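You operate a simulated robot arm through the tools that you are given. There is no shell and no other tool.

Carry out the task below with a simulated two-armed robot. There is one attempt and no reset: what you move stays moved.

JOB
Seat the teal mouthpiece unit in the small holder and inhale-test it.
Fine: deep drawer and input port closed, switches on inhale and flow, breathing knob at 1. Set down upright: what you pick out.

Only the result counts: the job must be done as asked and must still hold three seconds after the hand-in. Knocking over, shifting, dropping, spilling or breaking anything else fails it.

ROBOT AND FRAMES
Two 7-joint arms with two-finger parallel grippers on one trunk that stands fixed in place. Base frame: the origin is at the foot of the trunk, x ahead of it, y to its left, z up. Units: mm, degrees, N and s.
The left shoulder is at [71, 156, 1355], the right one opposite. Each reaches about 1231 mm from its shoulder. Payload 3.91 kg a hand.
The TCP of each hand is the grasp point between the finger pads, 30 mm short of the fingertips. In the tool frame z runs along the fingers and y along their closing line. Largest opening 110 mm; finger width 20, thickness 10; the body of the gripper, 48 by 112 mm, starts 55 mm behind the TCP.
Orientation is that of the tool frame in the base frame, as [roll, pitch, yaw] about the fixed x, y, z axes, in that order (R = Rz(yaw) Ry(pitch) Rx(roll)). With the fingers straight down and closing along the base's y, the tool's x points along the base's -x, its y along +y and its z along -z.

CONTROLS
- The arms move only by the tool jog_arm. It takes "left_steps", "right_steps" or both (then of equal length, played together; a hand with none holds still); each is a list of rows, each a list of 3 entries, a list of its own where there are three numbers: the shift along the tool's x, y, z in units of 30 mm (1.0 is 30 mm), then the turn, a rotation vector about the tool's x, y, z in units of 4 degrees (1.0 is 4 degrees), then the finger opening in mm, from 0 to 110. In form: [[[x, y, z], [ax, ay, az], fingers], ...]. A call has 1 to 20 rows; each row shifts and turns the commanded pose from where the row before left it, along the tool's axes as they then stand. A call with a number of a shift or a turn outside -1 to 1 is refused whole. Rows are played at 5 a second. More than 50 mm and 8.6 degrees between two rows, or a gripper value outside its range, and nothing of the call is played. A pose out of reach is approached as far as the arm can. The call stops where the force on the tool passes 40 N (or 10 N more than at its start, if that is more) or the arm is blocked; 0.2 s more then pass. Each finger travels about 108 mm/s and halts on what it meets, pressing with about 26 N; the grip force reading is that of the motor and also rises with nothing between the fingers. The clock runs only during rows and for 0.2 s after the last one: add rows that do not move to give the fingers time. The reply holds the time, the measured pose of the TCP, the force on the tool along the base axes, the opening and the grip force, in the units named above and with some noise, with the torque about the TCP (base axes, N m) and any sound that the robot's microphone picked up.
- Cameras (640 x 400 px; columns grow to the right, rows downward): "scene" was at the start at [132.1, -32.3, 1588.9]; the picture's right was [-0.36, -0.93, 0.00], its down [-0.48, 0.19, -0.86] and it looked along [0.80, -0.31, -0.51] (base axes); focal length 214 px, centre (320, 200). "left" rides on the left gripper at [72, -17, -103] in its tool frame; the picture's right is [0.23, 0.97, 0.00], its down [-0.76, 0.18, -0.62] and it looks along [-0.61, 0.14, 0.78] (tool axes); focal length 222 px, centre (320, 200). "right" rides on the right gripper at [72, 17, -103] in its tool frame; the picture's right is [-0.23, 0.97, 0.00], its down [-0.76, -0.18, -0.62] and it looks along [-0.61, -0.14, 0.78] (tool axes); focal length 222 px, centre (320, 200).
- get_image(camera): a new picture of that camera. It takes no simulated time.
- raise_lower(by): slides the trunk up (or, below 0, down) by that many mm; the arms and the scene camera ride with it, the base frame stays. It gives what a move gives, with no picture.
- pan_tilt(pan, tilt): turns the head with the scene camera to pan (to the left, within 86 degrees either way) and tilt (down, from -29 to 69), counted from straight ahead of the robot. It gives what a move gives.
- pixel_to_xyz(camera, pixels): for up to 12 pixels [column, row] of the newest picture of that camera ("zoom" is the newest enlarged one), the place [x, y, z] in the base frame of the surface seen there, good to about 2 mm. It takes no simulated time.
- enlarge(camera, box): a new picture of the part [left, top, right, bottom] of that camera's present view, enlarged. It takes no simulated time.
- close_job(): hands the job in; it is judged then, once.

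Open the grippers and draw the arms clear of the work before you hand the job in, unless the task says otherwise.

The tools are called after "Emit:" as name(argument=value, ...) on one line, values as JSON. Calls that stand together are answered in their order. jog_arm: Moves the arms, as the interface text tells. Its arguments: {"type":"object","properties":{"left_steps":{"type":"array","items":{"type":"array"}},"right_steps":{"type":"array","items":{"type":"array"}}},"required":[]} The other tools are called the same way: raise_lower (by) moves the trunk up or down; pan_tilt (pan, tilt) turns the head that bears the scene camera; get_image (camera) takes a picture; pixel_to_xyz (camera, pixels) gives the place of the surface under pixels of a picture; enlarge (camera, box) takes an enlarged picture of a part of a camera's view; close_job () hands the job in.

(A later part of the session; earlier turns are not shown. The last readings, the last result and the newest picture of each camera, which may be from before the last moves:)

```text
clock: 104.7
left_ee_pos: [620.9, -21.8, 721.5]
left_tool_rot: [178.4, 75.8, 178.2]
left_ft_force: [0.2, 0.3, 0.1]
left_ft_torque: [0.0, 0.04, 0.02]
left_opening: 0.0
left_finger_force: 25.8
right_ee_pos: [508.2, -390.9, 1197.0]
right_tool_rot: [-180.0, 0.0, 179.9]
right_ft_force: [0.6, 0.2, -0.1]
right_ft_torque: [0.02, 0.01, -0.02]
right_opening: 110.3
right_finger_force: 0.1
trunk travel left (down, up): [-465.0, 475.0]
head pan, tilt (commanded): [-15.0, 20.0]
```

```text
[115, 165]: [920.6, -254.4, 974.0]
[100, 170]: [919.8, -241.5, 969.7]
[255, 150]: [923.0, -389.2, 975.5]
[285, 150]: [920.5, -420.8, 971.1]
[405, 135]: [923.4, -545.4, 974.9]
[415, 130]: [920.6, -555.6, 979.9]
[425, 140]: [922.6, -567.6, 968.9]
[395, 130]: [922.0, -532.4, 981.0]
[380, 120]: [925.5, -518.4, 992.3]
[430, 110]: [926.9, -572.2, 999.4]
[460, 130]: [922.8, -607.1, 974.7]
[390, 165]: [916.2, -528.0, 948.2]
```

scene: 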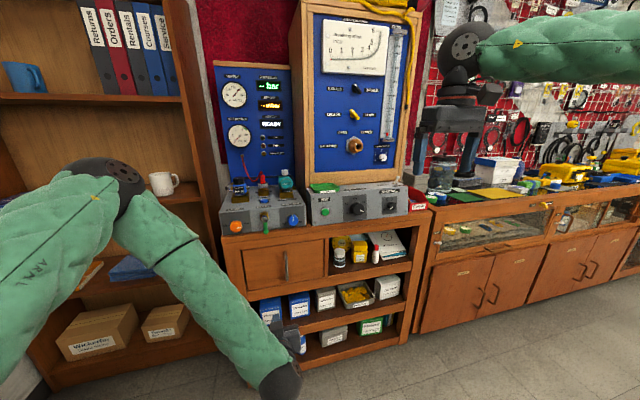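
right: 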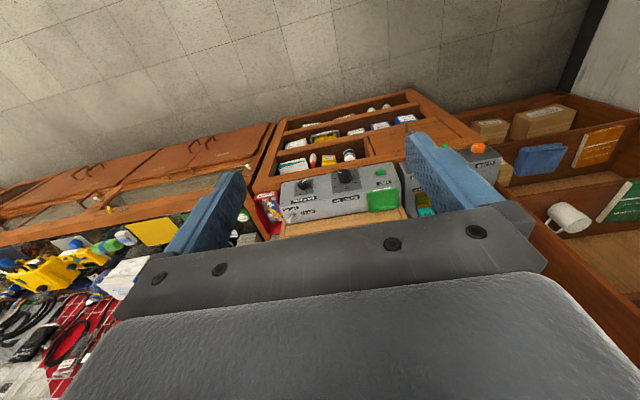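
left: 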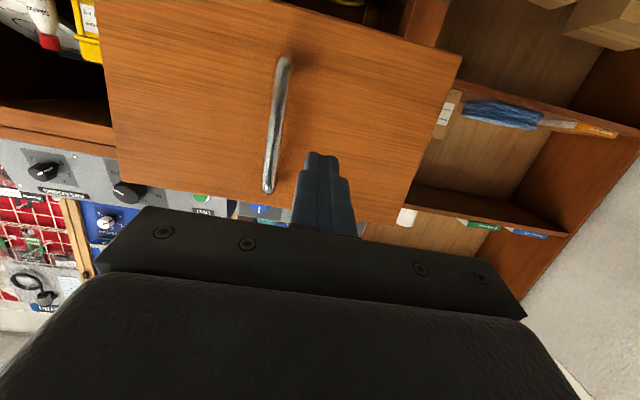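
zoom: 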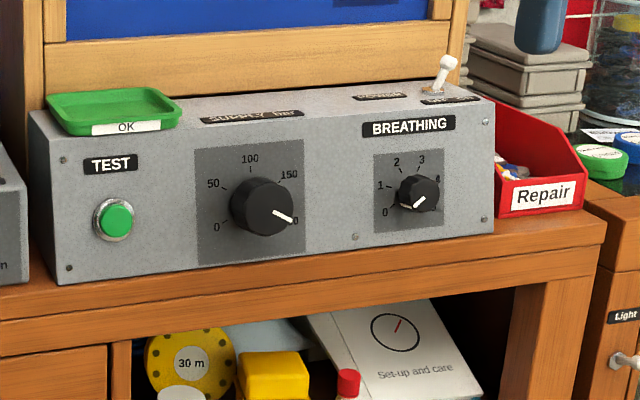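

I take the coordinates of the BREATHING knob, TEST button, and port ring more exactly.

Emit:
pixel_to_xyz(camera="zoom", pixels=[[420, 190], [412, 205], [430, 180], [435, 195], [402, 195], [418, 178], [116, 218], [116, 212], [100, 215], [130, 218], [392, 205], [445, 150]])

Emit:
enlarge(camera="scene", box=[375, 195, 415, 225])

Emit:
enlarge(camera="scene", box=[335, 130, 375, 160])

Emit:
pixel_to_xyz(camera="zoom", pixels=[[270, 185], [345, 215], [300, 180], [380, 190], [350, 170], [380, 240], [340, 250], [260, 150], [220, 230], [420, 215], [330, 240], [300, 270]])

```text
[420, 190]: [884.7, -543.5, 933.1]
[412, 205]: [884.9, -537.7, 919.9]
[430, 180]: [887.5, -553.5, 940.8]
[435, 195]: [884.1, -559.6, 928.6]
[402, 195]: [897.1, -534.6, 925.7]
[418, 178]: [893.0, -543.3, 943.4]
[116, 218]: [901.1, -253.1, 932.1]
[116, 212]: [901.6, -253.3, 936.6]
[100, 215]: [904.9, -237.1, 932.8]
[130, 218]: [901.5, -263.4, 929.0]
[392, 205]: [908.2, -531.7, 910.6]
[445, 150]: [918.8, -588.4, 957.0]
```

```text
13.33 times, centred on (395, 210) of scene
```

zoom: 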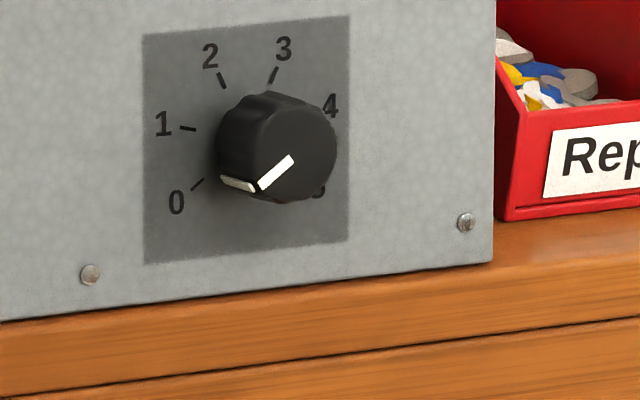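

```text
13.33 times, centred on (355, 145) of scene
```

zoom: 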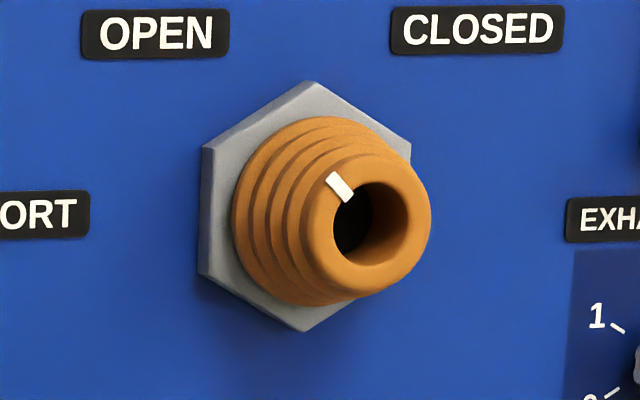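

```text
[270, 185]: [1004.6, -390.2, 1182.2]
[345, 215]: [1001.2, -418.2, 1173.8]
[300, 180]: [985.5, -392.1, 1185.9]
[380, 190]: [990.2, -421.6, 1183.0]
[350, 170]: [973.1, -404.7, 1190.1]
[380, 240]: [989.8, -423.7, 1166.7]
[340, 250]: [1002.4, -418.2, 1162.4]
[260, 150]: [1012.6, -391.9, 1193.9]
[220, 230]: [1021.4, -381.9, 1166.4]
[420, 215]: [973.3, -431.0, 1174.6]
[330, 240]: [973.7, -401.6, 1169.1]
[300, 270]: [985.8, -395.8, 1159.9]
```

The input port axis is about (y −411, z 1173) with front face x≈973; levers centred near (−401,1394) and (−402,1297). I raise the trunk 100 mm and bring the right hand forward to x≈700 while starting to turn its fingers forward.

Emit:
raise_lower(by=100)

Emit:
jog_arm(right_steps=[[[-1, 0, 0], [0, 0, 0], 80], [[-1, 0, 0], [0, 0, 0], 60], [[-1, 0, 0], [0, 0, 0], 60], [[-1, 0, 0], [0, 0, 0], 60], [[-1, 0, 0], [0, 0, 0], 60], [[0, 0, 0], [0, -1, 0], 60], [[0, 0, 0], [0, -1, 0], 60], [[0, 0, 0], [0, -1, 0], 60], [[0, 0, 0], [0, -1, 0], 60], [[0, 0, 0], [0, -1, 0], 60], [[0, 0, 0], [0, -1, 0], 60], [[0, 0, 0], [0, -1, 0], 60], [[0, 0, 0], [0, -1, 0], 60], [[0, 0, 0], [0, -1, 0], 60], [[0, 0, 0], [0, -1, 0], 60], [[0, 0, 0], [0, -1, 0], 60], [[0, 0, 0], [0, -1, 0], 60], [[0, 0, 0], [0, -1, 0], 60], [[0, 0, 0], [0, -1, 0], 60], [[0, 0, 0], [0, -1, 0], 60]])

Emit:
jog_arm(right_steps=[[[0, 0, 0], [0, -1, 0], 60], [[0, 0, 0], [0, -1, 0], 60], [[0, 0, 0], [0, -1, 0], 60], [[0, 0, 0], [0, -1, 0], 60], [[0, 0, 0], [0, -1, 0], 60], [[0, 0, 0], [0, -1, 0], 60], [[0, 0, 0], [0, -1, 0], 60], [[0, 0, 0], [0, -0.5, 0], 60]])

Emit:
get_image(camera="right")

Emit:
get_image(camera="scene")

```text
clock: 106.0
left_ee_pos: [621.3, -21.5, 820.9]
left_tool_rot: [178.4, 75.8, 178.1]
left_ft_force: [0.4, -0.4, 0.5]
left_ft_torque: [-0.02, 0.01, 0.02]
left_opening: 0.0
left_finger_force: 25.7
right_ee_pos: [507.2, -391.5, 1295.3]
right_tool_rot: [-180.0, 0.1, 179.9]
right_ft_force: [-0.5, -0.1, -1.1]
right_ft_torque: [-0.02, 0.01, 0.03]
right_opening: 110.1
right_finger_force: 0.2
trunk travel left (down, up): [-565.0, 375.0]
head pan, tilt (commanded): [-15.0, 20.0]
```

```text
clock: 110.2
left_ee_pos: [621.9, -22.0, 821.3]
left_tool_rot: [178.3, 75.8, 178.1]
left_ft_force: [0.6, -0.5, 0.3]
left_ft_torque: [-0.01, -0.02, 0.0]
left_opening: 0.1
left_finger_force: 26.0
right_ee_pos: [658.5, -390.9, 1296.0]
right_tool_rot: [179.8, 60.1, 179.8]
right_ft_force: [0.7, 0.0, 0.1]
right_ft_torque: [0.02, 0.0, 0.0]
right_opening: 59.9
right_finger_force: 0.1
trunk travel left (down, up): [-565.0, 375.0]
head pan, tilt (commanded): [-15.0, 20.0]
```

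```text
clock: 112.0
left_ee_pos: [622.7, -21.1, 821.2]
left_tool_rot: [178.4, 75.8, 178.2]
left_ft_force: [0.0, 0.0, -0.5]
left_ft_torque: [-0.04, 0.01, -0.03]
left_opening: 0.0
left_finger_force: 26.1
right_ee_pos: [657.2, -392.1, 1296.6]
right_tool_rot: [37.8, 89.8, 37.7]
right_ft_force: [-0.1, -0.7, 0.9]
right_ft_torque: [-0.01, -0.01, -0.01]
right_opening: 60.1
right_finger_force: 0.1
trunk travel left (down, up): [-565.0, 375.0]
head pan, tilt (commanded): [-15.0, 20.0]
```

```text
taken
```

right: 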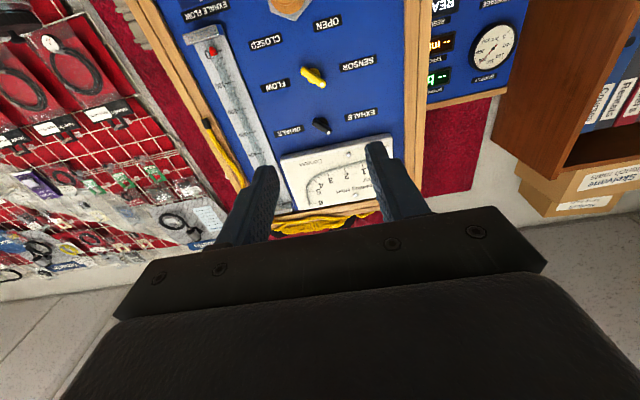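

```text
taken
```

scene: 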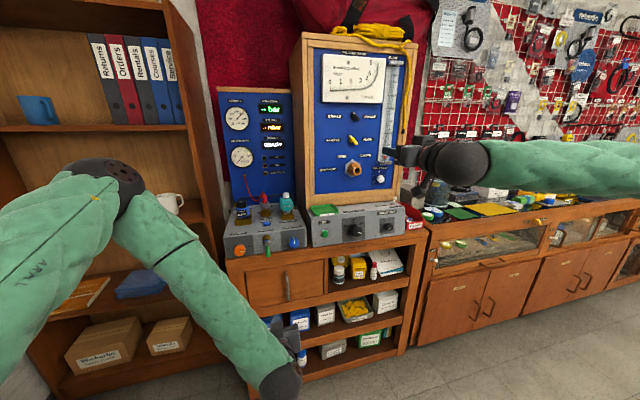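

The right hand now points exactly forward. I enlarge its view of the panel to check the pointers head-on.

Emit:
enlarge(camera="right", box=[240, 0, 400, 150])

Emit:
pixel_to_xyz(camera="zoom", pixels=[[285, 190], [310, 205], [270, 180], [325, 340], [310, 325], [335, 350], [290, 20], [300, 210], [320, 200], [250, 170], [330, 355], [300, 320]])

```text
2.67 times, centred on (320, 75) of right
```

zoom: 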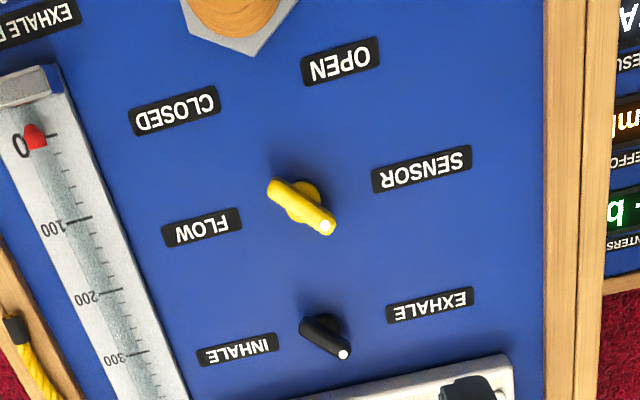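

```text
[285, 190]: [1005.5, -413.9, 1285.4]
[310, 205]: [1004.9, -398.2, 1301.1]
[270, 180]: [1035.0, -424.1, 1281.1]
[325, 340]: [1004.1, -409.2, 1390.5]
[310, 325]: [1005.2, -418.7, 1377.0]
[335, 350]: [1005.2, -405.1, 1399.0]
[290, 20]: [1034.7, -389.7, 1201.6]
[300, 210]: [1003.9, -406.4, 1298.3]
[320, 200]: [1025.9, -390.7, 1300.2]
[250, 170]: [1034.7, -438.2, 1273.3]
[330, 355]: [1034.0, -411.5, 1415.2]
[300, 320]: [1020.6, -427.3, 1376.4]
```

Both levers point up-left (~45°) with hubs near y=−405 (z≈1391 and 1296), bar fronts at x≈1004. I'll grip each bar and roll the wrist, so first I test rolling the right hand by −45° in free space.

Emit:
jog_arm(right_steps=[[[0, 0, 0.5], [0, 0, -1], 60], [[0, 0, 0.5], [0, 0, -1], 60], [[0, 0, 0.5], [0, 0, -1], 60], [[0, 0, 0.5], [0, 0, -1], 60], [[0, 0, 0.5], [0, 0, -1], 60], [[0, 0, 0.5], [0, 0, -1], 60], [[0, 0, 0.5], [0, 0, -1], 60], [[0, 0, 0.5], [0, 0, -1], 60], [[0, 0, 0.5], [0, 0, -1], 60], [[0, 0, 0.5], [0, 0, -1], 60], [[0, 0, 0.5], [0, 0, -1], 60]])

Emit:
get_image(camera="right")

```text
clock: 114.4
left_ee_pos: [622.2, -21.2, 821.5]
left_tool_rot: [178.4, 75.8, 178.1]
left_ft_force: [0.8, 0.0, -0.8]
left_ft_torque: [0.01, -0.02, 0.01]
left_opening: 0.1
left_finger_force: 25.7
right_ee_pos: [823.2, -390.4, 1296.2]
right_tool_rot: [-90.1, 46.0, -90.2]
right_ft_force: [0.4, -0.5, -0.8]
right_ft_torque: [0.02, -0.02, 0.0]
right_opening: 60.1
right_finger_force: 0.0
trunk travel left (down, up): [-565.0, 375.0]
head pan, tilt (commanded): [-15.0, 20.0]
```

```text
taken
```

right: 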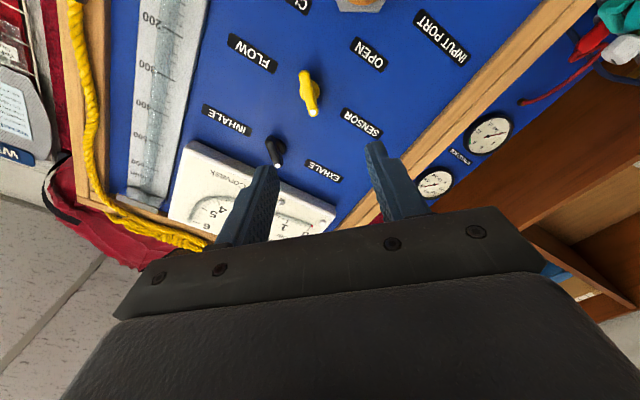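

The −44° roll works, aligning the closing line perpendicular to the bars. I move in front of the yellow lever: TCP to about (960,−405,1296) with the fingers at 40 mm.

Emit:
jog_arm(right_steps=[[[0.07, -0.07, 0.9], [0, 0, 0], 50], [[0.07, -0.07, 0.9], [0, 0, 0], 40], [[0.07, -0.07, 0.9], [0, 0, 0], 40], [[0.07, -0.07, 0.9], [0, 0, 0], 40], [[0.07, -0.07, 0.9], [0, 0, 0], 40], [[0, 0, 0], [0, 0, 0], 40]])

Emit:
get_image(camera="right")

Emit:
enlarge(camera="scene", box=[305, 90, 425, 190])

```text
clock: 115.8
left_ee_pos: [621.9, -21.7, 822.3]
left_tool_rot: [178.5, 75.8, 178.0]
left_ft_force: [0.0, 0.2, -0.6]
left_ft_torque: [-0.01, -0.02, 0.03]
left_opening: 0.2
left_finger_force: 26.3
right_ee_pos: [956.3, -407.1, 1299.3]
right_tool_rot: [-90.0, 46.0, -90.1]
right_ft_force: [-0.9, -0.4, -0.4]
right_ft_torque: [0.05, 0.0, 0.03]
right_opening: 40.2
right_finger_force: 0.0
trunk travel left (down, up): [-565.0, 375.0]
head pan, tilt (commanded): [-15.0, 20.0]
```

```text
taken
```

right: 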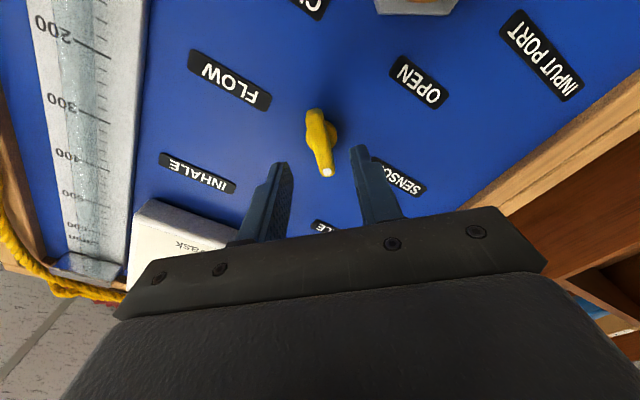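

```text
4.00 times, centred on (365, 140) of scene
```

zoom: 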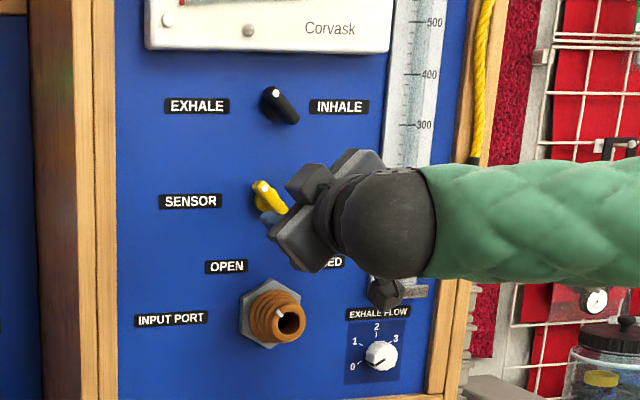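

The yellow lever lies between the two fingertips in the wrist view. I advance about 31 mm (tips to x≈1018) and close on the bar.

Emit:
jog_arm(right_steps=[[[0, 0, 0.52], [0, 0, 0], 40], [[0, 0, 0.52], [0, 0, 0], 40], [[0, 0, 0], [0, 0, 0], 40]])

Emit:
get_image(camera="right")

```text
clock: 116.6
left_ee_pos: [622.3, -22.4, 821.6]
left_tool_rot: [178.3, 75.7, 178.2]
left_ft_force: [0.4, 1.0, -0.4]
left_ft_torque: [0.02, 0.02, -0.03]
left_opening: 0.0
left_finger_force: 25.8
right_ee_pos: [987.8, -406.5, 1297.3]
right_tool_rot: [-90.0, 46.0, -90.1]
right_ft_force: [0.2, 0.1, -0.7]
right_ft_torque: [-0.01, -0.02, 0.02]
right_opening: 39.8
right_finger_force: 0.1
trunk travel left (down, up): [-565.0, 375.0]
head pan, tilt (commanded): [-15.0, 20.0]
```

```text
taken
```

right: 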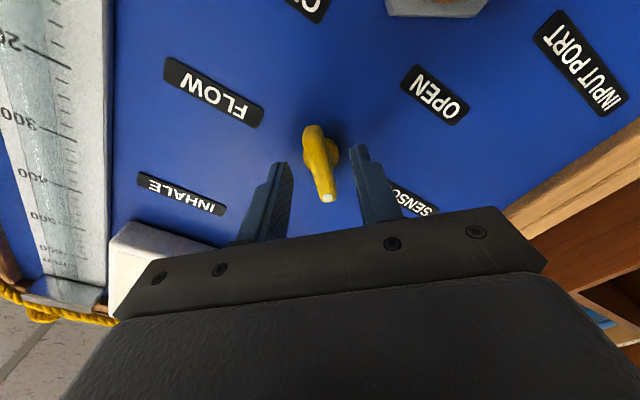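

The bar is centred between the fingers. I close.

Emit:
jog_arm(right_steps=[[[0, 0, 0], [0, 0, 0], 25], [[0, 0, 0], [0, 0, 0], 10], [[0, 0, 0], [0, 0, 0], 5], [[0, 0, 0], [0, 0, 0], 5]])

Emit:
get_image(camera="right")

```text
clock: 117.6
left_ee_pos: [623.1, -22.0, 822.4]
left_tool_rot: [178.4, 75.8, 178.2]
left_ft_force: [-0.3, 0.9, 0.0]
left_ft_torque: [0.01, 0.0, -0.01]
left_opening: 0.0
left_finger_force: 26.0
right_ee_pos: [988.2, -405.9, 1296.8]
right_tool_rot: [-90.1, 46.0, -90.1]
right_ft_force: [0.4, 1.4, -0.9]
right_ft_torque: [-0.03, -0.13, 0.19]
right_opening: 12.9
right_finger_force: 45.5
trunk travel left (down, up): [-565.0, 375.0]
head pan, tilt (commanded): [-15.0, 20.0]
```

```text
taken
```

right: 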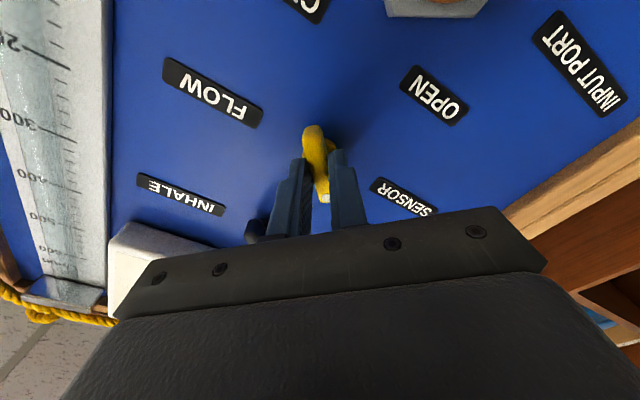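

The yellow bar is gripped (12.9 mm). I roll the wrist clockwise (+z) 44° first and look.

Emit:
jog_arm(right_steps=[[[0, 0, 0], [0, 0, 1], 5], [[0, 0, 0], [0, 0, 1], 5], [[0, 0, 0], [0, 0, 1], 5], [[0, 0, 0], [0, 0, 1], 5], [[0, 0, 0], [0, 0, 1], 5], [[0, 0, 0], [0, 0, 1], 5], [[0, 0, 0], [0, 0, 1], 5], [[0, 0, 0], [0, 0, 1], 5], [[0, 0, 0], [0, 0, 1], 5], [[0, 0, 0], [0, 0, 1], 5], [[0, 0, 0], [0, 0, 1], 5]])

Emit:
get_image(camera="right")

```text
clock: 120.0
left_ee_pos: [621.3, -20.7, 821.5]
left_tool_rot: [178.6, 75.7, 178.3]
left_ft_force: [0.0, 0.4, -0.1]
left_ft_torque: [0.0, 0.03, 0.02]
left_opening: 0.0
left_finger_force: 25.6
right_ee_pos: [987.9, -404.8, 1296.6]
right_tool_rot: [38.5, 90.0, 38.4]
right_ft_force: [1.1, 5.3, 11.7]
right_ft_torque: [0.0, 0.55, 0.3]
right_opening: 13.0
right_finger_force: 45.2
trunk travel left (down, up): [-565.0, 375.0]
head pan, tilt (commanded): [-15.0, 20.0]
```

```text
taken
```

right: 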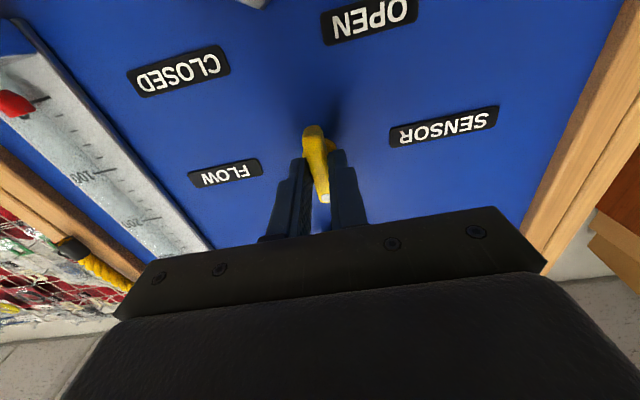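

The lever turns with the wrist (dot now pointing up). I relax the small upward load by 1 mm and roll another 44°.

Emit:
jog_arm(right_steps=[[[-0.03, 0.015, 0], [0, 0, 1], 5], [[0, 0, 0], [0, 0, 1], 5], [[0, 0, 0], [0, 0, 1], 5], [[0, 0, 0], [0, 0, 1], 5], [[0, 0, 0], [0, 0, 1], 5], [[0, 0, 0], [0, 0, 1], 5], [[0, 0, 0], [0, 0, 1], 5], [[0, 0, 0], [0, 0, 1], 5], [[0, 0, 0], [0, 0, 1], 5], [[0, 0, 0], [0, 0, 1], 5], [[0, 0, 0], [0, 0, 1], 5]])

Emit:
get_image(camera="right")

Emit:
enlarge(camera="scene", box=[305, 90, 425, 190])

```text
clock: 122.4
left_ee_pos: [620.3, -20.2, 822.7]
left_tool_rot: [178.6, 75.9, 178.4]
left_ft_force: [-0.3, -0.2, -0.1]
left_ft_torque: [0.05, -0.02, -0.04]
left_opening: 0.0
left_finger_force: 25.8
right_ee_pos: [986.9, -403.5, 1296.8]
right_tool_rot: [90.1, 46.0, 90.0]
right_ft_force: [-14.9, 11.6, -10.2]
right_ft_torque: [0.02, 0.82, 0.97]
right_opening: 12.9
right_finger_force: 45.4
trunk travel left (down, up): [-565.0, 375.0]
head pan, tilt (commanded): [-15.0, 20.0]
```

```text
taken
```

right: 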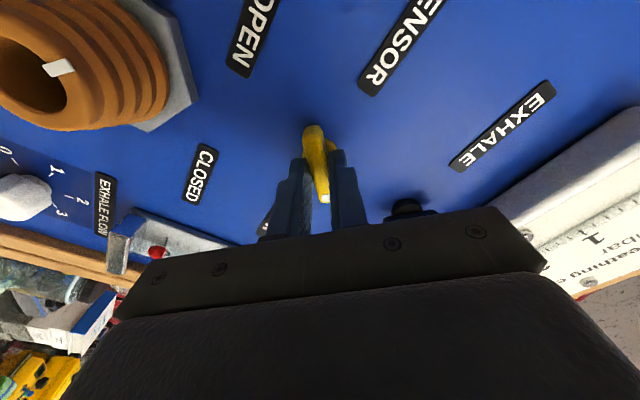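

```text
4.00 times, centred on (365, 140) of scene
```

zoom: 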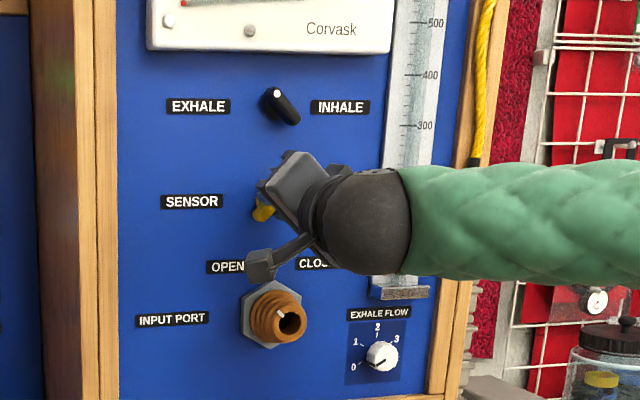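

The lever followed to about +44°, with no end-stop torque yet. I roll one more degree step to see whether there is a stop.

Emit:
jog_arm(right_steps=[[[0, 0.0, 0], [0, 0, 0.5], 5], [[0, 0, 0], [0, 0, 0], 5]])

```text
clock: 123.0
left_ee_pos: [621.8, -21.3, 822.5]
left_tool_rot: [178.7, 75.9, 178.4]
left_ft_force: [-0.1, 0.0, 0.1]
left_ft_torque: [0.02, 0.01, -0.01]
left_opening: 0.2
left_finger_force: 25.5
right_ee_pos: [988.2, -404.1, 1297.6]
right_tool_rot: [90.0, 44.0, 90.0]
right_ft_force: [-18.4, 13.6, -11.7]
right_ft_torque: [-0.78, 0.07, 0.57]
right_opening: 12.6
right_finger_force: 44.8
trunk travel left (down, up): [-565.0, 375.0]
head pan, tilt (commanded): [-15.0, 20.0]
```

A resisting torque (−0.78 N·m about x) shows the end stop: the yellow lever is at FLOW. I open and back away 60 mm.

Emit:
jog_arm(right_steps=[[[0, 0, 0], [0, 0, -0.2], 15], [[0, 0, 0], [0, 0, 0], 40], [[0, 0, 0], [0, 0, 0], 40], [[0, 0, -1], [0, 0, 0], 40], [[0, 0, -1], [0, 0, 0], 40]])

Emit:
get_image(camera="right")

Emit:
enlarge(camera="scene", box=[305, 90, 425, 190])

```text
clock: 124.2
left_ee_pos: [621.5, -21.0, 822.3]
left_tool_rot: [178.4, 75.8, 178.3]
left_ft_force: [0.6, 0.0, 0.8]
left_ft_torque: [0.01, -0.04, 0.02]
left_opening: 0.0
left_finger_force: 26.4
right_ee_pos: [929.1, -404.8, 1296.2]
right_tool_rot: [90.0, 44.7, 89.9]
right_ft_force: [0.9, 0.0, 0.5]
right_ft_torque: [0.04, 0.01, 0.0]
right_opening: 40.0
right_finger_force: 0.1
trunk travel left (down, up): [-565.0, 375.0]
head pan, tilt (commanded): [-15.0, 20.0]
```

```text
taken
```

right: 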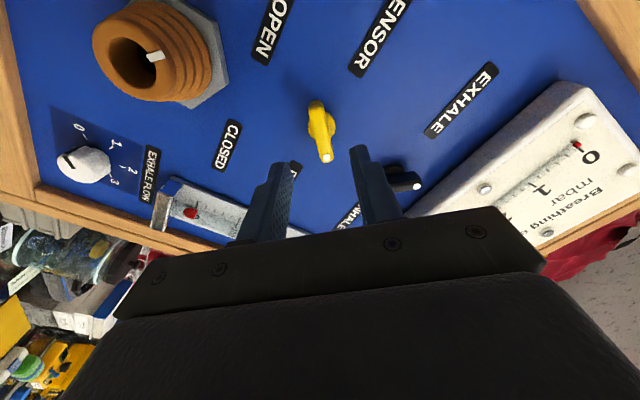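

```text
4.00 times, centred on (365, 140) of scene
```

zoom: 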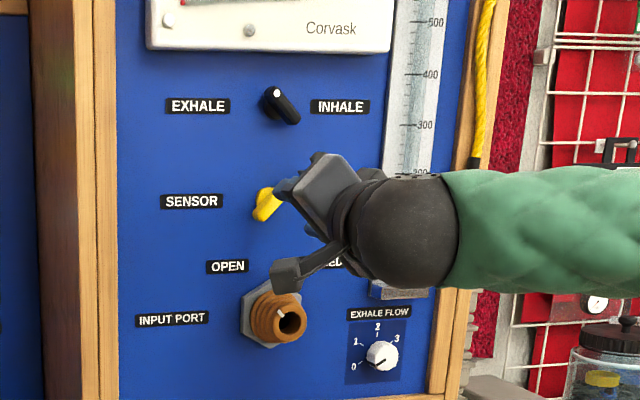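

The yellow lever now points to FLOW. I roll the hand back to −44° and move up 95 mm to the black lever.

Emit:
jog_arm(right_steps=[[[0, 0, 0], [0, 0, -1], 40], [[0, 0, 0], [0, 0, -1], 40], [[0, 0, 0], [0, 0, -1], 40], [[0, 0, 0], [0, 0, -1], 40], [[0, 0, 0], [0, 0, -1], 40], [[0, 0, 0], [0, 0, -1], 40], [[0, 0, 0], [0, 0, -1], 40], [[0, 0, 0], [0, 0, -1], 40], [[0, 0, 0], [0, 0, -1], 40], [[0, 0, 0], [0, 0, -1], 40], [[0, 0, 0], [0, 0, -1], 40], [[0, 0, 0], [0, 0, -1], 40], [[0, 0, 0], [0, 0, -1], 40], [[0, 0, 0], [0, 0, -1], 40], [[0, 0, 0], [0, 0, -1], 40], [[0, 0, 0], [0, 0, -1], 40], [[0, 0, 0], [0, 0, -1], 40], [[0, 0, 0], [0, 0, -1], 40], [[0, 0, 0], [0, 0, -1], 40], [[0, 0, 0], [0, 0, -1], 40]])

Emit:
jog_arm(right_steps=[[[0, 0, 0], [0, 0, -1], 40], [[0, 0, 0], [0, 0, -1], 40], [[-0.76, -0.73, 0], [0, 0, 0], 40], [[-0.76, -0.73, 0], [0, 0, 0], 40], [[-0.76, -0.73, 0], [0, 0, 0], 40], [[0, 0, 0], [0, 0, 0], 40]])

Emit:
get_image(camera="right")

```text
clock: 128.4
left_ee_pos: [621.7, -20.7, 822.0]
left_tool_rot: [178.4, 75.8, 178.2]
left_ft_force: [-1.0, -0.2, -1.1]
left_ft_torque: [0.01, 0.02, 0.0]
left_opening: 0.0
left_finger_force: 26.3
right_ee_pos: [928.0, -407.1, 1296.7]
right_tool_rot: [-90.1, 55.2, -90.1]
right_ft_force: [-0.1, 0.6, -0.5]
right_ft_torque: [0.0, -0.01, -0.01]
right_opening: 39.9
right_finger_force: 0.1
trunk travel left (down, up): [-565.0, 375.0]
head pan, tilt (commanded): [-15.0, 20.0]
```

```text
clock: 129.8
left_ee_pos: [622.3, -22.6, 821.9]
left_tool_rot: [178.1, 75.8, 177.9]
left_ft_force: [0.4, 0.7, 0.7]
left_ft_torque: [-0.02, 0.03, -0.01]
left_opening: 0.0
left_finger_force: 25.8
right_ee_pos: [928.6, -409.0, 1391.7]
right_tool_rot: [-90.0, 47.3, -90.3]
right_ft_force: [0.8, 0.3, 0.2]
right_ft_torque: [-0.01, -0.02, 0.04]
right_opening: 39.9
right_finger_force: 0.0
trunk travel left (down, up): [-565.0, 375.0]
head pan, tilt (commanded): [-15.0, 20.0]
```

```text
taken
```

right: 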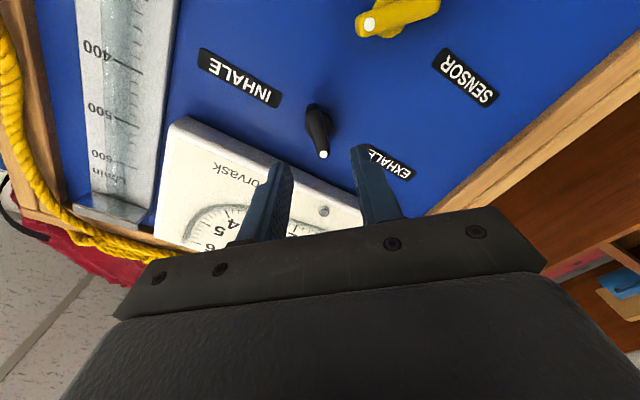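

The black lever is centred ahead. The white meter cover is close above, so I measure its lower edge and depth, and the lever itself.

Emit:
pixel_to_xyz(camera="right", pixels=[[310, 180], [250, 160], [325, 210], [300, 165], [240, 180], [345, 195], [318, 105], [320, 130], [323, 153], [313, 120], [328, 125], [335, 200]])

```text
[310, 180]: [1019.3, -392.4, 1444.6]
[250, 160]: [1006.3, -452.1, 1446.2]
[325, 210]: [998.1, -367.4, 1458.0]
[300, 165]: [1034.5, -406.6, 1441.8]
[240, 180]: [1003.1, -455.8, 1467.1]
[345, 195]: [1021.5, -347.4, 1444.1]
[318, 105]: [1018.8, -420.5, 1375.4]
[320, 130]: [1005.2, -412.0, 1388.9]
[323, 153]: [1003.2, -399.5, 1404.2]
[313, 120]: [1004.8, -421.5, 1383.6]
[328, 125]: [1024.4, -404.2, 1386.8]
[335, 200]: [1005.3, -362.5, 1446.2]
```

The meter cover's lower edge is at z≈1444, leaving ample clearance. I shift 2 mm in +y, advance 59 mm and close on the black bar.

Emit:
jog_arm(right_steps=[[[-0.045, 0.048, 0.6], [0, 0, 0], 40], [[0, 0, 0.7], [0, 0, 0], 40], [[0, 0, 0.68], [0, 0, 0], 40], [[0, 0, 0], [0, 0, 0], 40], [[0, 0, 0], [0, 0, 0], 25], [[0, 0, 0], [0, 0, 0], 10], [[0, 0, 0], [0, 0, 0], 5], [[0, 0, 0], [0, 0, 0], 5]])

Emit:
get_image(camera="right")

```text
clock: 131.6
left_ee_pos: [621.3, -23.7, 823.1]
left_tool_rot: [178.2, 75.8, 177.9]
left_ft_force: [0.1, 0.1, -1.1]
left_ft_torque: [0.02, 0.03, 0.03]
left_opening: 0.2
left_finger_force: 26.1
right_ee_pos: [986.7, -406.0, 1394.2]
right_tool_rot: [-89.9, 47.3, -90.1]
right_ft_force: [7.8, -14.6, 17.1]
right_ft_torque: [-0.11, -0.17, -0.35]
right_opening: 16.1
right_finger_force: 11.8
trunk travel left (down, up): [-565.0, 375.0]
head pan, tilt (commanded): [-15.0, 20.0]
```

```text
taken
```

right: 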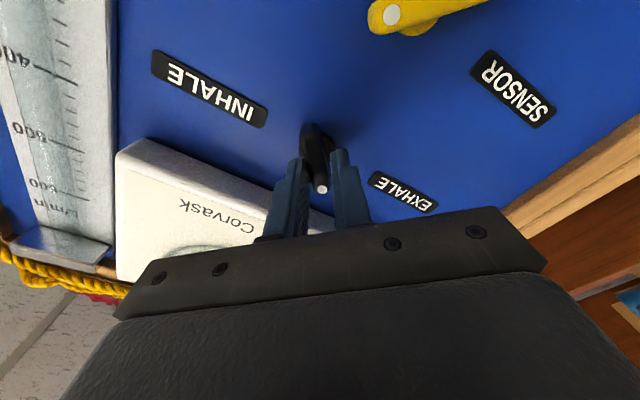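

The fingers are slightly off-centre (reaction along −tool y). I shift 2 mm toward −tool y and let the grip settle.

Emit:
jog_arm(right_steps=[[[0, -0.07, 0], [0, 0, 0], 5], [[0, 0, 0], [0, 0, 0], 5], [[0, 0, 0], [0, 0, 0], 5]])

```text
clock: 132.4
left_ee_pos: [622.1, -21.3, 822.8]
left_tool_rot: [178.3, 75.9, 178.0]
left_ft_force: [-0.6, -0.1, 0.0]
left_ft_torque: [0.02, -0.03, 0.04]
left_opening: 0.0
left_finger_force: 26.0
right_ee_pos: [986.3, -408.0, 1393.6]
right_tool_rot: [-90.0, 47.3, -90.1]
right_ft_force: [5.1, -12.7, 14.6]
right_ft_torque: [-0.05, -0.31, -0.22]
right_opening: 14.5
right_finger_force: 9.7
trunk travel left (down, up): [-565.0, 375.0]
head pan, tilt (commanded): [-15.0, 20.0]
```

Improving (14.5 mm, lower load); another 2 mm in the same direction.

Emit:
jog_arm(right_steps=[[[0, -0.07, 0], [0, 0, 0], 5], [[0, 0, 0], [0, 0, 0], 5], [[0, 0, 0], [0, 0, 0], 5]])

Emit:
get_image(camera="right")

```text
clock: 133.2
left_ee_pos: [621.2, -21.1, 822.9]
left_tool_rot: [178.4, 75.9, 178.1]
left_ft_force: [-0.7, 0.3, -0.2]
left_ft_torque: [0.01, 0.0, 0.0]
left_opening: 0.0
left_finger_force: 25.9
right_ee_pos: [986.1, -407.9, 1394.1]
right_tool_rot: [-90.0, 47.2, -90.1]
right_ft_force: [-10.7, -2.7, -2.1]
right_ft_torque: [0.0, -0.7, 0.7]
right_opening: 12.9
right_finger_force: 45.6
trunk travel left (down, up): [-565.0, 375.0]
head pan, tilt (commanded): [-15.0, 20.0]
```

```text
taken
```

right: 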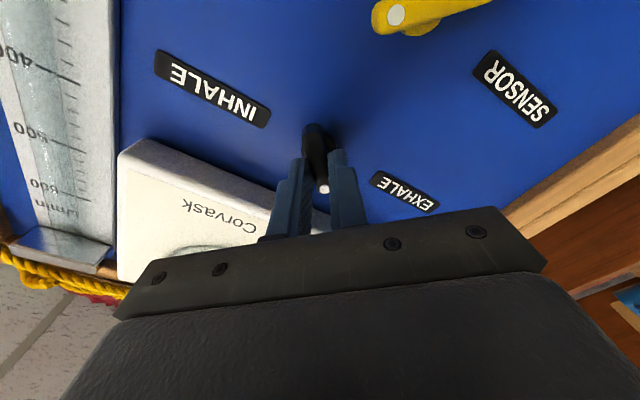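

Now gripped fully (12.9 mm). I roll clockwise in short portions, checking the side load.

Emit:
jog_arm(right_steps=[[[0, 0, 0], [0, 0, 1], 5], [[0, 0, 0], [0, 0, 1], 5], [[0, 0, 0], [0, 0, 1], 5], [[0, 0, 0], [0, 0, 1], 5], [[0, 0, 0], [0, 0, 1], 5], [[0, 0, 0], [0, 0, 1], 5]])

```text
clock: 134.6
left_ee_pos: [620.9, -22.7, 821.8]
left_tool_rot: [178.3, 75.9, 178.0]
left_ft_force: [0.3, 0.4, -0.4]
left_ft_torque: [-0.03, 0.02, 0.0]
left_opening: 0.0
left_finger_force: 25.6
right_ee_pos: [987.0, -409.0, 1395.5]
right_tool_rot: [-90.2, 71.3, -90.4]
right_ft_force: [-29.5, 2.6, -24.2]
right_ft_torque: [-0.01, 0.41, 0.23]
right_opening: 12.9
right_finger_force: 44.9
trunk travel left (down, up): [-565.0, 375.0]
head pan, tilt (commanded): [-15.0, 20.0]
```

Side load: tool is a bit high and pressing in. I shift ~2 mm down and 1 mm back, then continue rolling.

Emit:
jog_arm(right_steps=[[[0.063, 0.021, -0.03], [0, 0, 0], 5], [[0, 0, 0], [0, 0, 1], 5], [[0, 0, 0], [0, 0, 1], 5], [[0, 0, 0], [0, 0, 1], 5], [[0, 0, 0], [0, 0, 1], 5], [[0, 0, 0], [0, 0, 1], 5]])

```text
clock: 136.0
left_ee_pos: [621.3, -21.7, 822.5]
left_tool_rot: [178.4, 75.8, 178.1]
left_ft_force: [-0.3, -0.1, -0.8]
left_ft_torque: [0.0, 0.02, 0.0]
left_opening: 0.0
left_finger_force: 25.5
right_ee_pos: [987.2, -410.9, 1394.1]
right_tool_rot: [83.6, 88.8, 83.5]
right_ft_force: [-1.1, -5.2, 10.0]
right_ft_torque: [-0.05, -0.14, 0.08]
right_opening: 13.0
right_finger_force: 44.8
trunk travel left (down, up): [-565.0, 375.0]
head pan, tilt (commanded): [-15.0, 20.0]
```

Loads are small now (Fz ≈10 N). I continue rolling 44° to the INHALE side.

Emit:
jog_arm(right_steps=[[[-0.015, 0, 0], [0, 0, 1], 5], [[0, 0, 0], [0, 0, 1], 5], [[0, 0, 0], [0, 0, 1], 5], [[0, 0, 0], [0, 0, 1], 5], [[0, 0, 0], [0, 0, 1], 5], [[0, 0, 0], [0, 0, 1], 5]])

Emit:
jog_arm(right_steps=[[[0, 0, 0], [0, 0, 1], 5], [[0, 0, 0], [0, 0, 1], 5], [[0, 0, 0], [0, 0, 1], 5], [[0, 0, 0], [0, 0, 1], 5]])

Emit:
get_image(camera="right")

```text
clock: 137.4
left_ee_pos: [621.6, -22.4, 824.1]
left_tool_rot: [178.2, 75.8, 177.8]
left_ft_force: [0.6, -0.3, 0.3]
left_ft_torque: [0.02, 0.05, 0.0]
left_opening: 0.0
left_finger_force: 26.3
right_ee_pos: [986.3, -412.1, 1394.8]
right_tool_rot: [89.8, 64.6, 89.6]
right_ft_force: [5.9, -15.5, 18.4]
right_ft_torque: [-0.01, -0.53, -0.17]
right_opening: 12.8
right_finger_force: 44.6
trunk travel left (down, up): [-565.0, 375.0]
head pan, tilt (commanded): [-15.0, 20.0]
```

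```text
clock: 138.4
left_ee_pos: [620.5, -23.1, 822.9]
left_tool_rot: [178.1, 75.9, 177.9]
left_ft_force: [-0.7, -0.3, -0.1]
left_ft_torque: [0.02, 0.0, 0.01]
left_opening: 0.1
left_finger_force: 25.4
right_ee_pos: [987.0, -411.3, 1393.5]
right_tool_rot: [89.8, 48.6, 89.7]
right_ft_force: [4.6, -20.1, 22.1]
right_ft_torque: [0.0, -0.01, 0.14]
right_opening: 12.8
right_finger_force: 44.7
trunk travel left (down, up): [-565.0, 375.0]
head pan, tilt (commanded): [-15.0, 20.0]
```

```text
taken
```

right: 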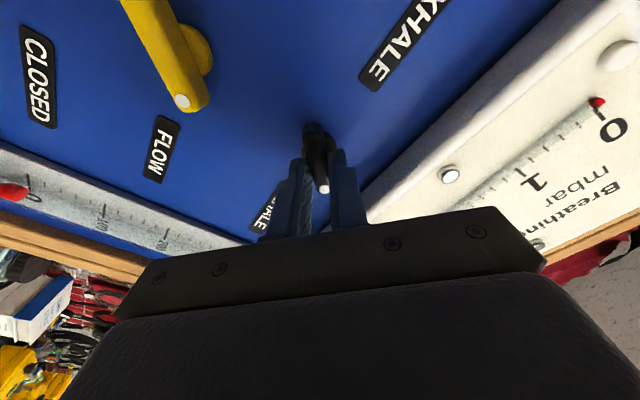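

Nearly there (+41°). I relax the load by 1.5 mm along the bar, and roll the last few degrees to the stop.

Emit:
jog_arm(right_steps=[[[-0.05, 0, 0], [0, 0, 0.5], 5], [[0, 0, 0], [0, 0, 0.6], 5], [[0, 0, 0], [0, 0, 0], 5]])

```text
clock: 139.2
left_ee_pos: [621.1, -22.2, 822.9]
left_tool_rot: [178.1, 76.0, 177.8]
left_ft_force: [-0.5, 0.4, 0.0]
left_ft_torque: [0.03, 0.01, 0.02]
left_opening: 0.3
left_finger_force: 25.9
right_ee_pos: [986.7, -412.0, 1394.7]
right_tool_rot: [90.0, 44.3, 89.7]
right_ft_force: [-2.4, -16.5, 12.7]
right_ft_torque: [-0.69, -0.19, 0.11]
right_opening: 12.8
right_finger_force: 45.2
trunk travel left (down, up): [-565.0, 375.0]
head pan, tilt (commanded): [-15.0, 20.0]
```

The end-stop torque (−0.69 N·m) appears, so the black lever is at INHALE. I open and withdraw 80 mm.

Emit:
jog_arm(right_steps=[[[0, 0, 0], [0, 0, -0.2], 15], [[0, 0, 0], [0, 0, 0], 40], [[0, 0, 0], [0, 0, 0], 40], [[0, 0, -0.9], [0, 0, 0], 40], [[0, 0, -0.9], [0, 0, 0], 40], [[0, 0, -0.9], [0, 0, 0], 60]])

Emit:
get_image(camera="right")

Emit:
enlarge(camera="scene", box=[305, 60, 425, 170])

```text
clock: 140.6
left_ee_pos: [619.6, -21.6, 822.7]
left_tool_rot: [178.3, 75.9, 178.2]
left_ft_force: [-0.4, -0.1, 0.6]
left_ft_torque: [-0.04, -0.01, -0.01]
left_opening: 0.0
left_finger_force: 26.1
right_ee_pos: [904.0, -409.2, 1394.9]
right_tool_rot: [89.9, 45.1, 89.8]
right_ft_force: [-0.1, -0.2, -0.5]
right_ft_torque: [-0.01, 0.02, 0.01]
right_opening: 60.0
right_finger_force: 0.1
trunk travel left (down, up): [-565.0, 375.0]
head pan, tilt (commanded): [-15.0, 20.0]
```

```text
taken
```

right: 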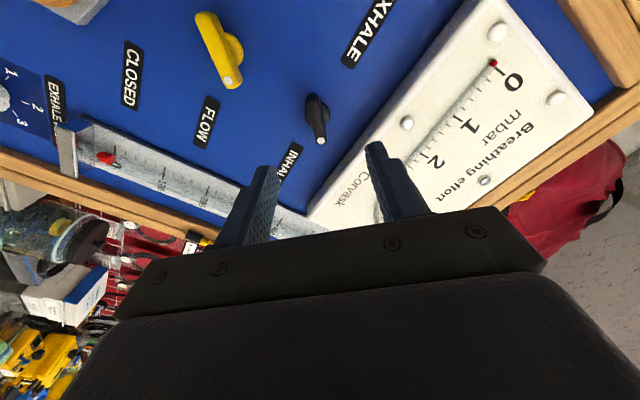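

```text
3.64 times, centred on (365, 115) of scene
```

zoom: 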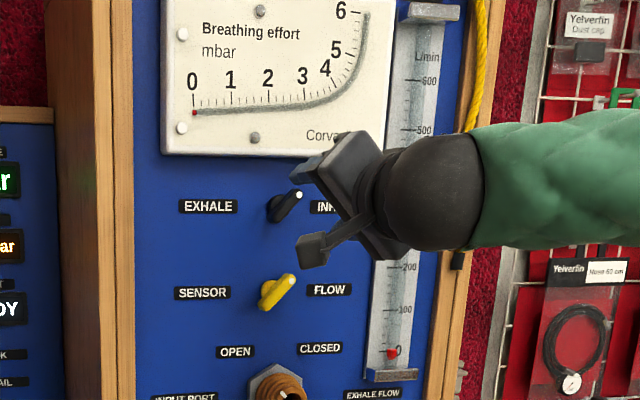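

Both levers now read INHALE and FLOW. Next is the input port: I move the right hand down to z≈1173 at x≈880 and roll back toward −45°.

Emit:
jog_arm(right_steps=[[[0, 0, -0.8], [0, 0, -1], 80], [[0, 0, 0], [0, 0, -1], 80], [[0, 0, 0], [0, 0, -1], 80], [[0, 0, 0], [0, 0, -1], 80], [[0, 0, 0], [0, 0, -1], 80], [[0, 0, 0], [0, 0, -1], 80], [[0, 0, 0], [0, 0, -1], 80], [[0, 0, 0], [0, 0, -1], 80], [[0, 0, 0], [0, 0, -1], 80], [[0, 0, 0], [0, 0, -1], 80], [[0, 0, 0], [0, 0, -1], 80], [[0.95, 0, 0], [0, 0, -0.3], 80], [[0.95, 0, 0], [0, 0, 0], 80], [[0.95, 0, 0], [0, 0, 0], 80], [[0.95, 0, 0], [0, 0, 0], 80], [[0.95, 0, 0], [0, 0, 0], 80], [[0.95, 0, 0], [0, 0, 0], 80], [[0.95, 0, 0], [0, 0, 0], 80], [[0.95, 0, 0], [0, 0, 0], 80], [[0, 0, 0], [0, 0, 0], 80]])

Emit:
get_image(camera="right")

Emit:
enlarge(camera="scene", box=[305, 100, 425, 190])

```text
clock: 144.8
left_ee_pos: [621.0, -21.9, 822.7]
left_tool_rot: [178.4, 75.8, 178.2]
left_ft_force: [0.6, 0.4, -0.5]
left_ft_torque: [-0.01, -0.01, -0.02]
left_opening: 0.1
left_finger_force: 25.8
right_ee_pos: [875.6, -420.7, 1231.3]
right_tool_rot: [-167.1, 88.2, -167.1]
right_ft_force: [-0.8, 0.2, 0.0]
right_ft_torque: [-0.02, 0.05, 0.01]
right_opening: 80.2
right_finger_force: 0.0
right hand out of reach, approached as far as the arm can: row 17, 18, 19
trunk travel left (down, up): [-565.0, 375.0]
head pan, tilt (commanded): [-15.0, 20.0]
```

```text
taken
```

right: 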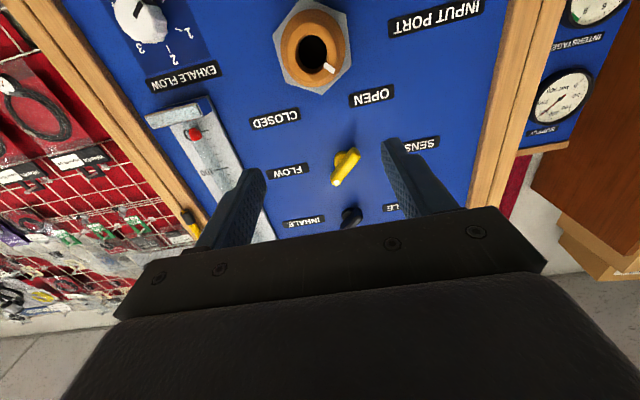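

```text
4.44 times, centred on (365, 145) of scene
```

zoom: 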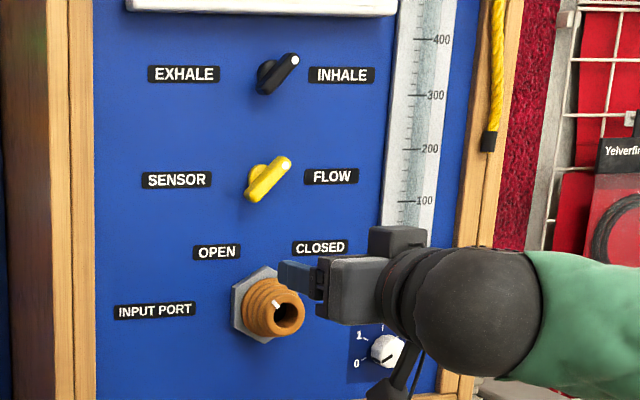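

The right arm stopped at z≈1231 in this posture, so I lower the trunk by 90 mm to bring the hand to port height.

Emit:
raise_lower(by=-90)

Emit:
get_image(camera="right")

Emit:
pixel_to_xyz(camera="right", pixels=[[312, 60], [330, 75], [290, 60], [335, 60], [312, 85], [312, 35], [330, 68], [300, 80]])

```text
clock: 146.1
left_ee_pos: [621.2, -22.8, 732.4]
left_tool_rot: [178.3, 75.8, 178.2]
left_ft_force: [-1.0, -0.4, 1.1]
left_ft_torque: [0.0, -0.06, 0.02]
left_opening: 0.0
left_finger_force: 26.0
right_ee_pos: [876.2, -420.4, 1140.8]
right_tool_rot: [-168.0, 88.1, -168.1]
right_ft_force: [-0.4, 0.0, -0.7]
right_ft_torque: [-0.01, 0.0, 0.02]
right_opening: 79.8
right_finger_force: 0.1
trunk travel left (down, up): [-475.0, 465.0]
head pan, tilt (commanded): [-15.0, 20.0]
```

```text
taken
```

right: 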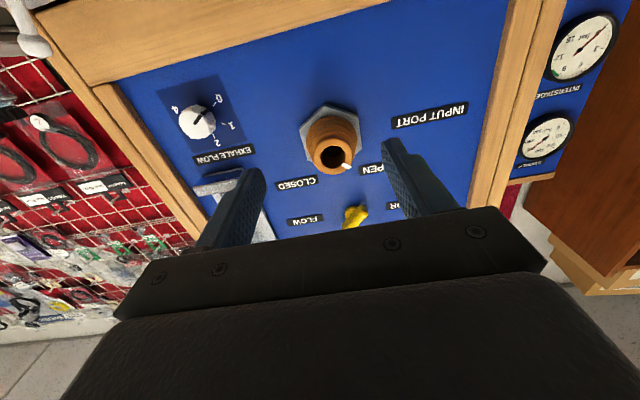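

```text
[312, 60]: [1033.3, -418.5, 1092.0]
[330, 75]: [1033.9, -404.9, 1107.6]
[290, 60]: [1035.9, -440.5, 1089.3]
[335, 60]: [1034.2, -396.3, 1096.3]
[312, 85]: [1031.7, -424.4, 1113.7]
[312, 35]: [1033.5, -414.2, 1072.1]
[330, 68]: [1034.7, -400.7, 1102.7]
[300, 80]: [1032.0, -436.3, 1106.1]
```

The port is at (333,150) in the right view. I measure its face there.

Emit:
pixel_to_xyz(camera="right", pixels=[[316, 158], [348, 150], [332, 172], [332, 140], [345, 166], [320, 145], [312, 150], [355, 155], [330, 157], [330, 118], [318, 168], [349, 163]])

Emit:
enlarge(camera="right", box=[285, 90, 385, 190])

```text
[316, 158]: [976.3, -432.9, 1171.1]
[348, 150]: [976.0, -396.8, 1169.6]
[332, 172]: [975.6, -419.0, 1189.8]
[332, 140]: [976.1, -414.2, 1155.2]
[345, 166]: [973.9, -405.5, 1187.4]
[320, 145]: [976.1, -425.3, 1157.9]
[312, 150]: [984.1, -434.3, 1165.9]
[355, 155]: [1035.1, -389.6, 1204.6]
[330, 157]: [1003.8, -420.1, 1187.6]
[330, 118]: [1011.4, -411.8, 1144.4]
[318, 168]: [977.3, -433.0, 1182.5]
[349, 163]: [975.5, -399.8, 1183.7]
```

```text
4.00 times, centred on (335, 140) of right
```

zoom: 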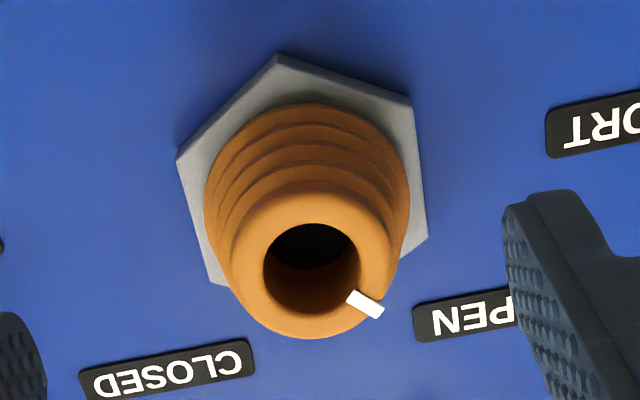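

The port face centre is about (y −414, z 1172), ~37 mm diameter at x≈975. I raise the hand to that axis and roll to −45°.

Emit:
jog_arm(right_steps=[[[-0.52, 0.11, 0], [0, 0, 0], 80], [[-0.52, 0.11, 0], [0, 0, 0], 80], [[0, 0, 0], [0, 0, -1], 80], [[0, 0, 0], [0, 0, -1], 80], [[0, 0, 0], [0, 0, -1], 80], [[0, 0, 0], [0, 0, -1], 80], [[0, 0, 0], [0, 0, -1], 80], [[0, 0, 0], [0, 0, -1], 80], [[0, 0, 0], [0, 0, -1], 80], [[0, 0, 0], [0, 0, -1], 80], [[0, 0, 0], [0, 0, -1], 80], [[0, 0, 0], [0, 0, -1], 80], [[0, 0, 0], [0, 0, -1], 80], [[0, 0, 0], [0, 0, 0], 80]])

Emit:
get_image(camera="right")

```text
clock: 149.1
left_ee_pos: [621.9, -20.8, 731.2]
left_tool_rot: [178.4, 75.9, 178.2]
left_ft_force: [-0.2, 0.1, 0.7]
left_ft_torque: [-0.01, 0.0, 0.0]
left_opening: 0.2
left_finger_force: 25.7
right_ee_pos: [876.9, -414.2, 1172.4]
right_tool_rot: [-92.6, 45.5, -91.8]
right_ft_force: [-0.4, 0.4, 0.3]
right_ft_torque: [0.02, 0.02, -0.01]
right_opening: 79.9
right_finger_force: 0.0
trunk travel left (down, up): [-475.0, 465.0]
head pan, tilt (commanded): [-15.0, 20.0]
```

```text
taken
```

right: 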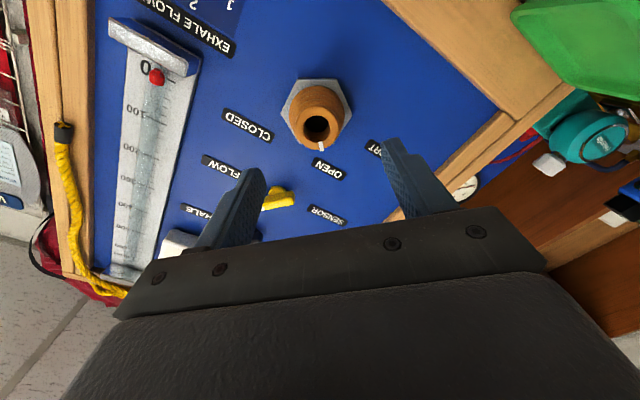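

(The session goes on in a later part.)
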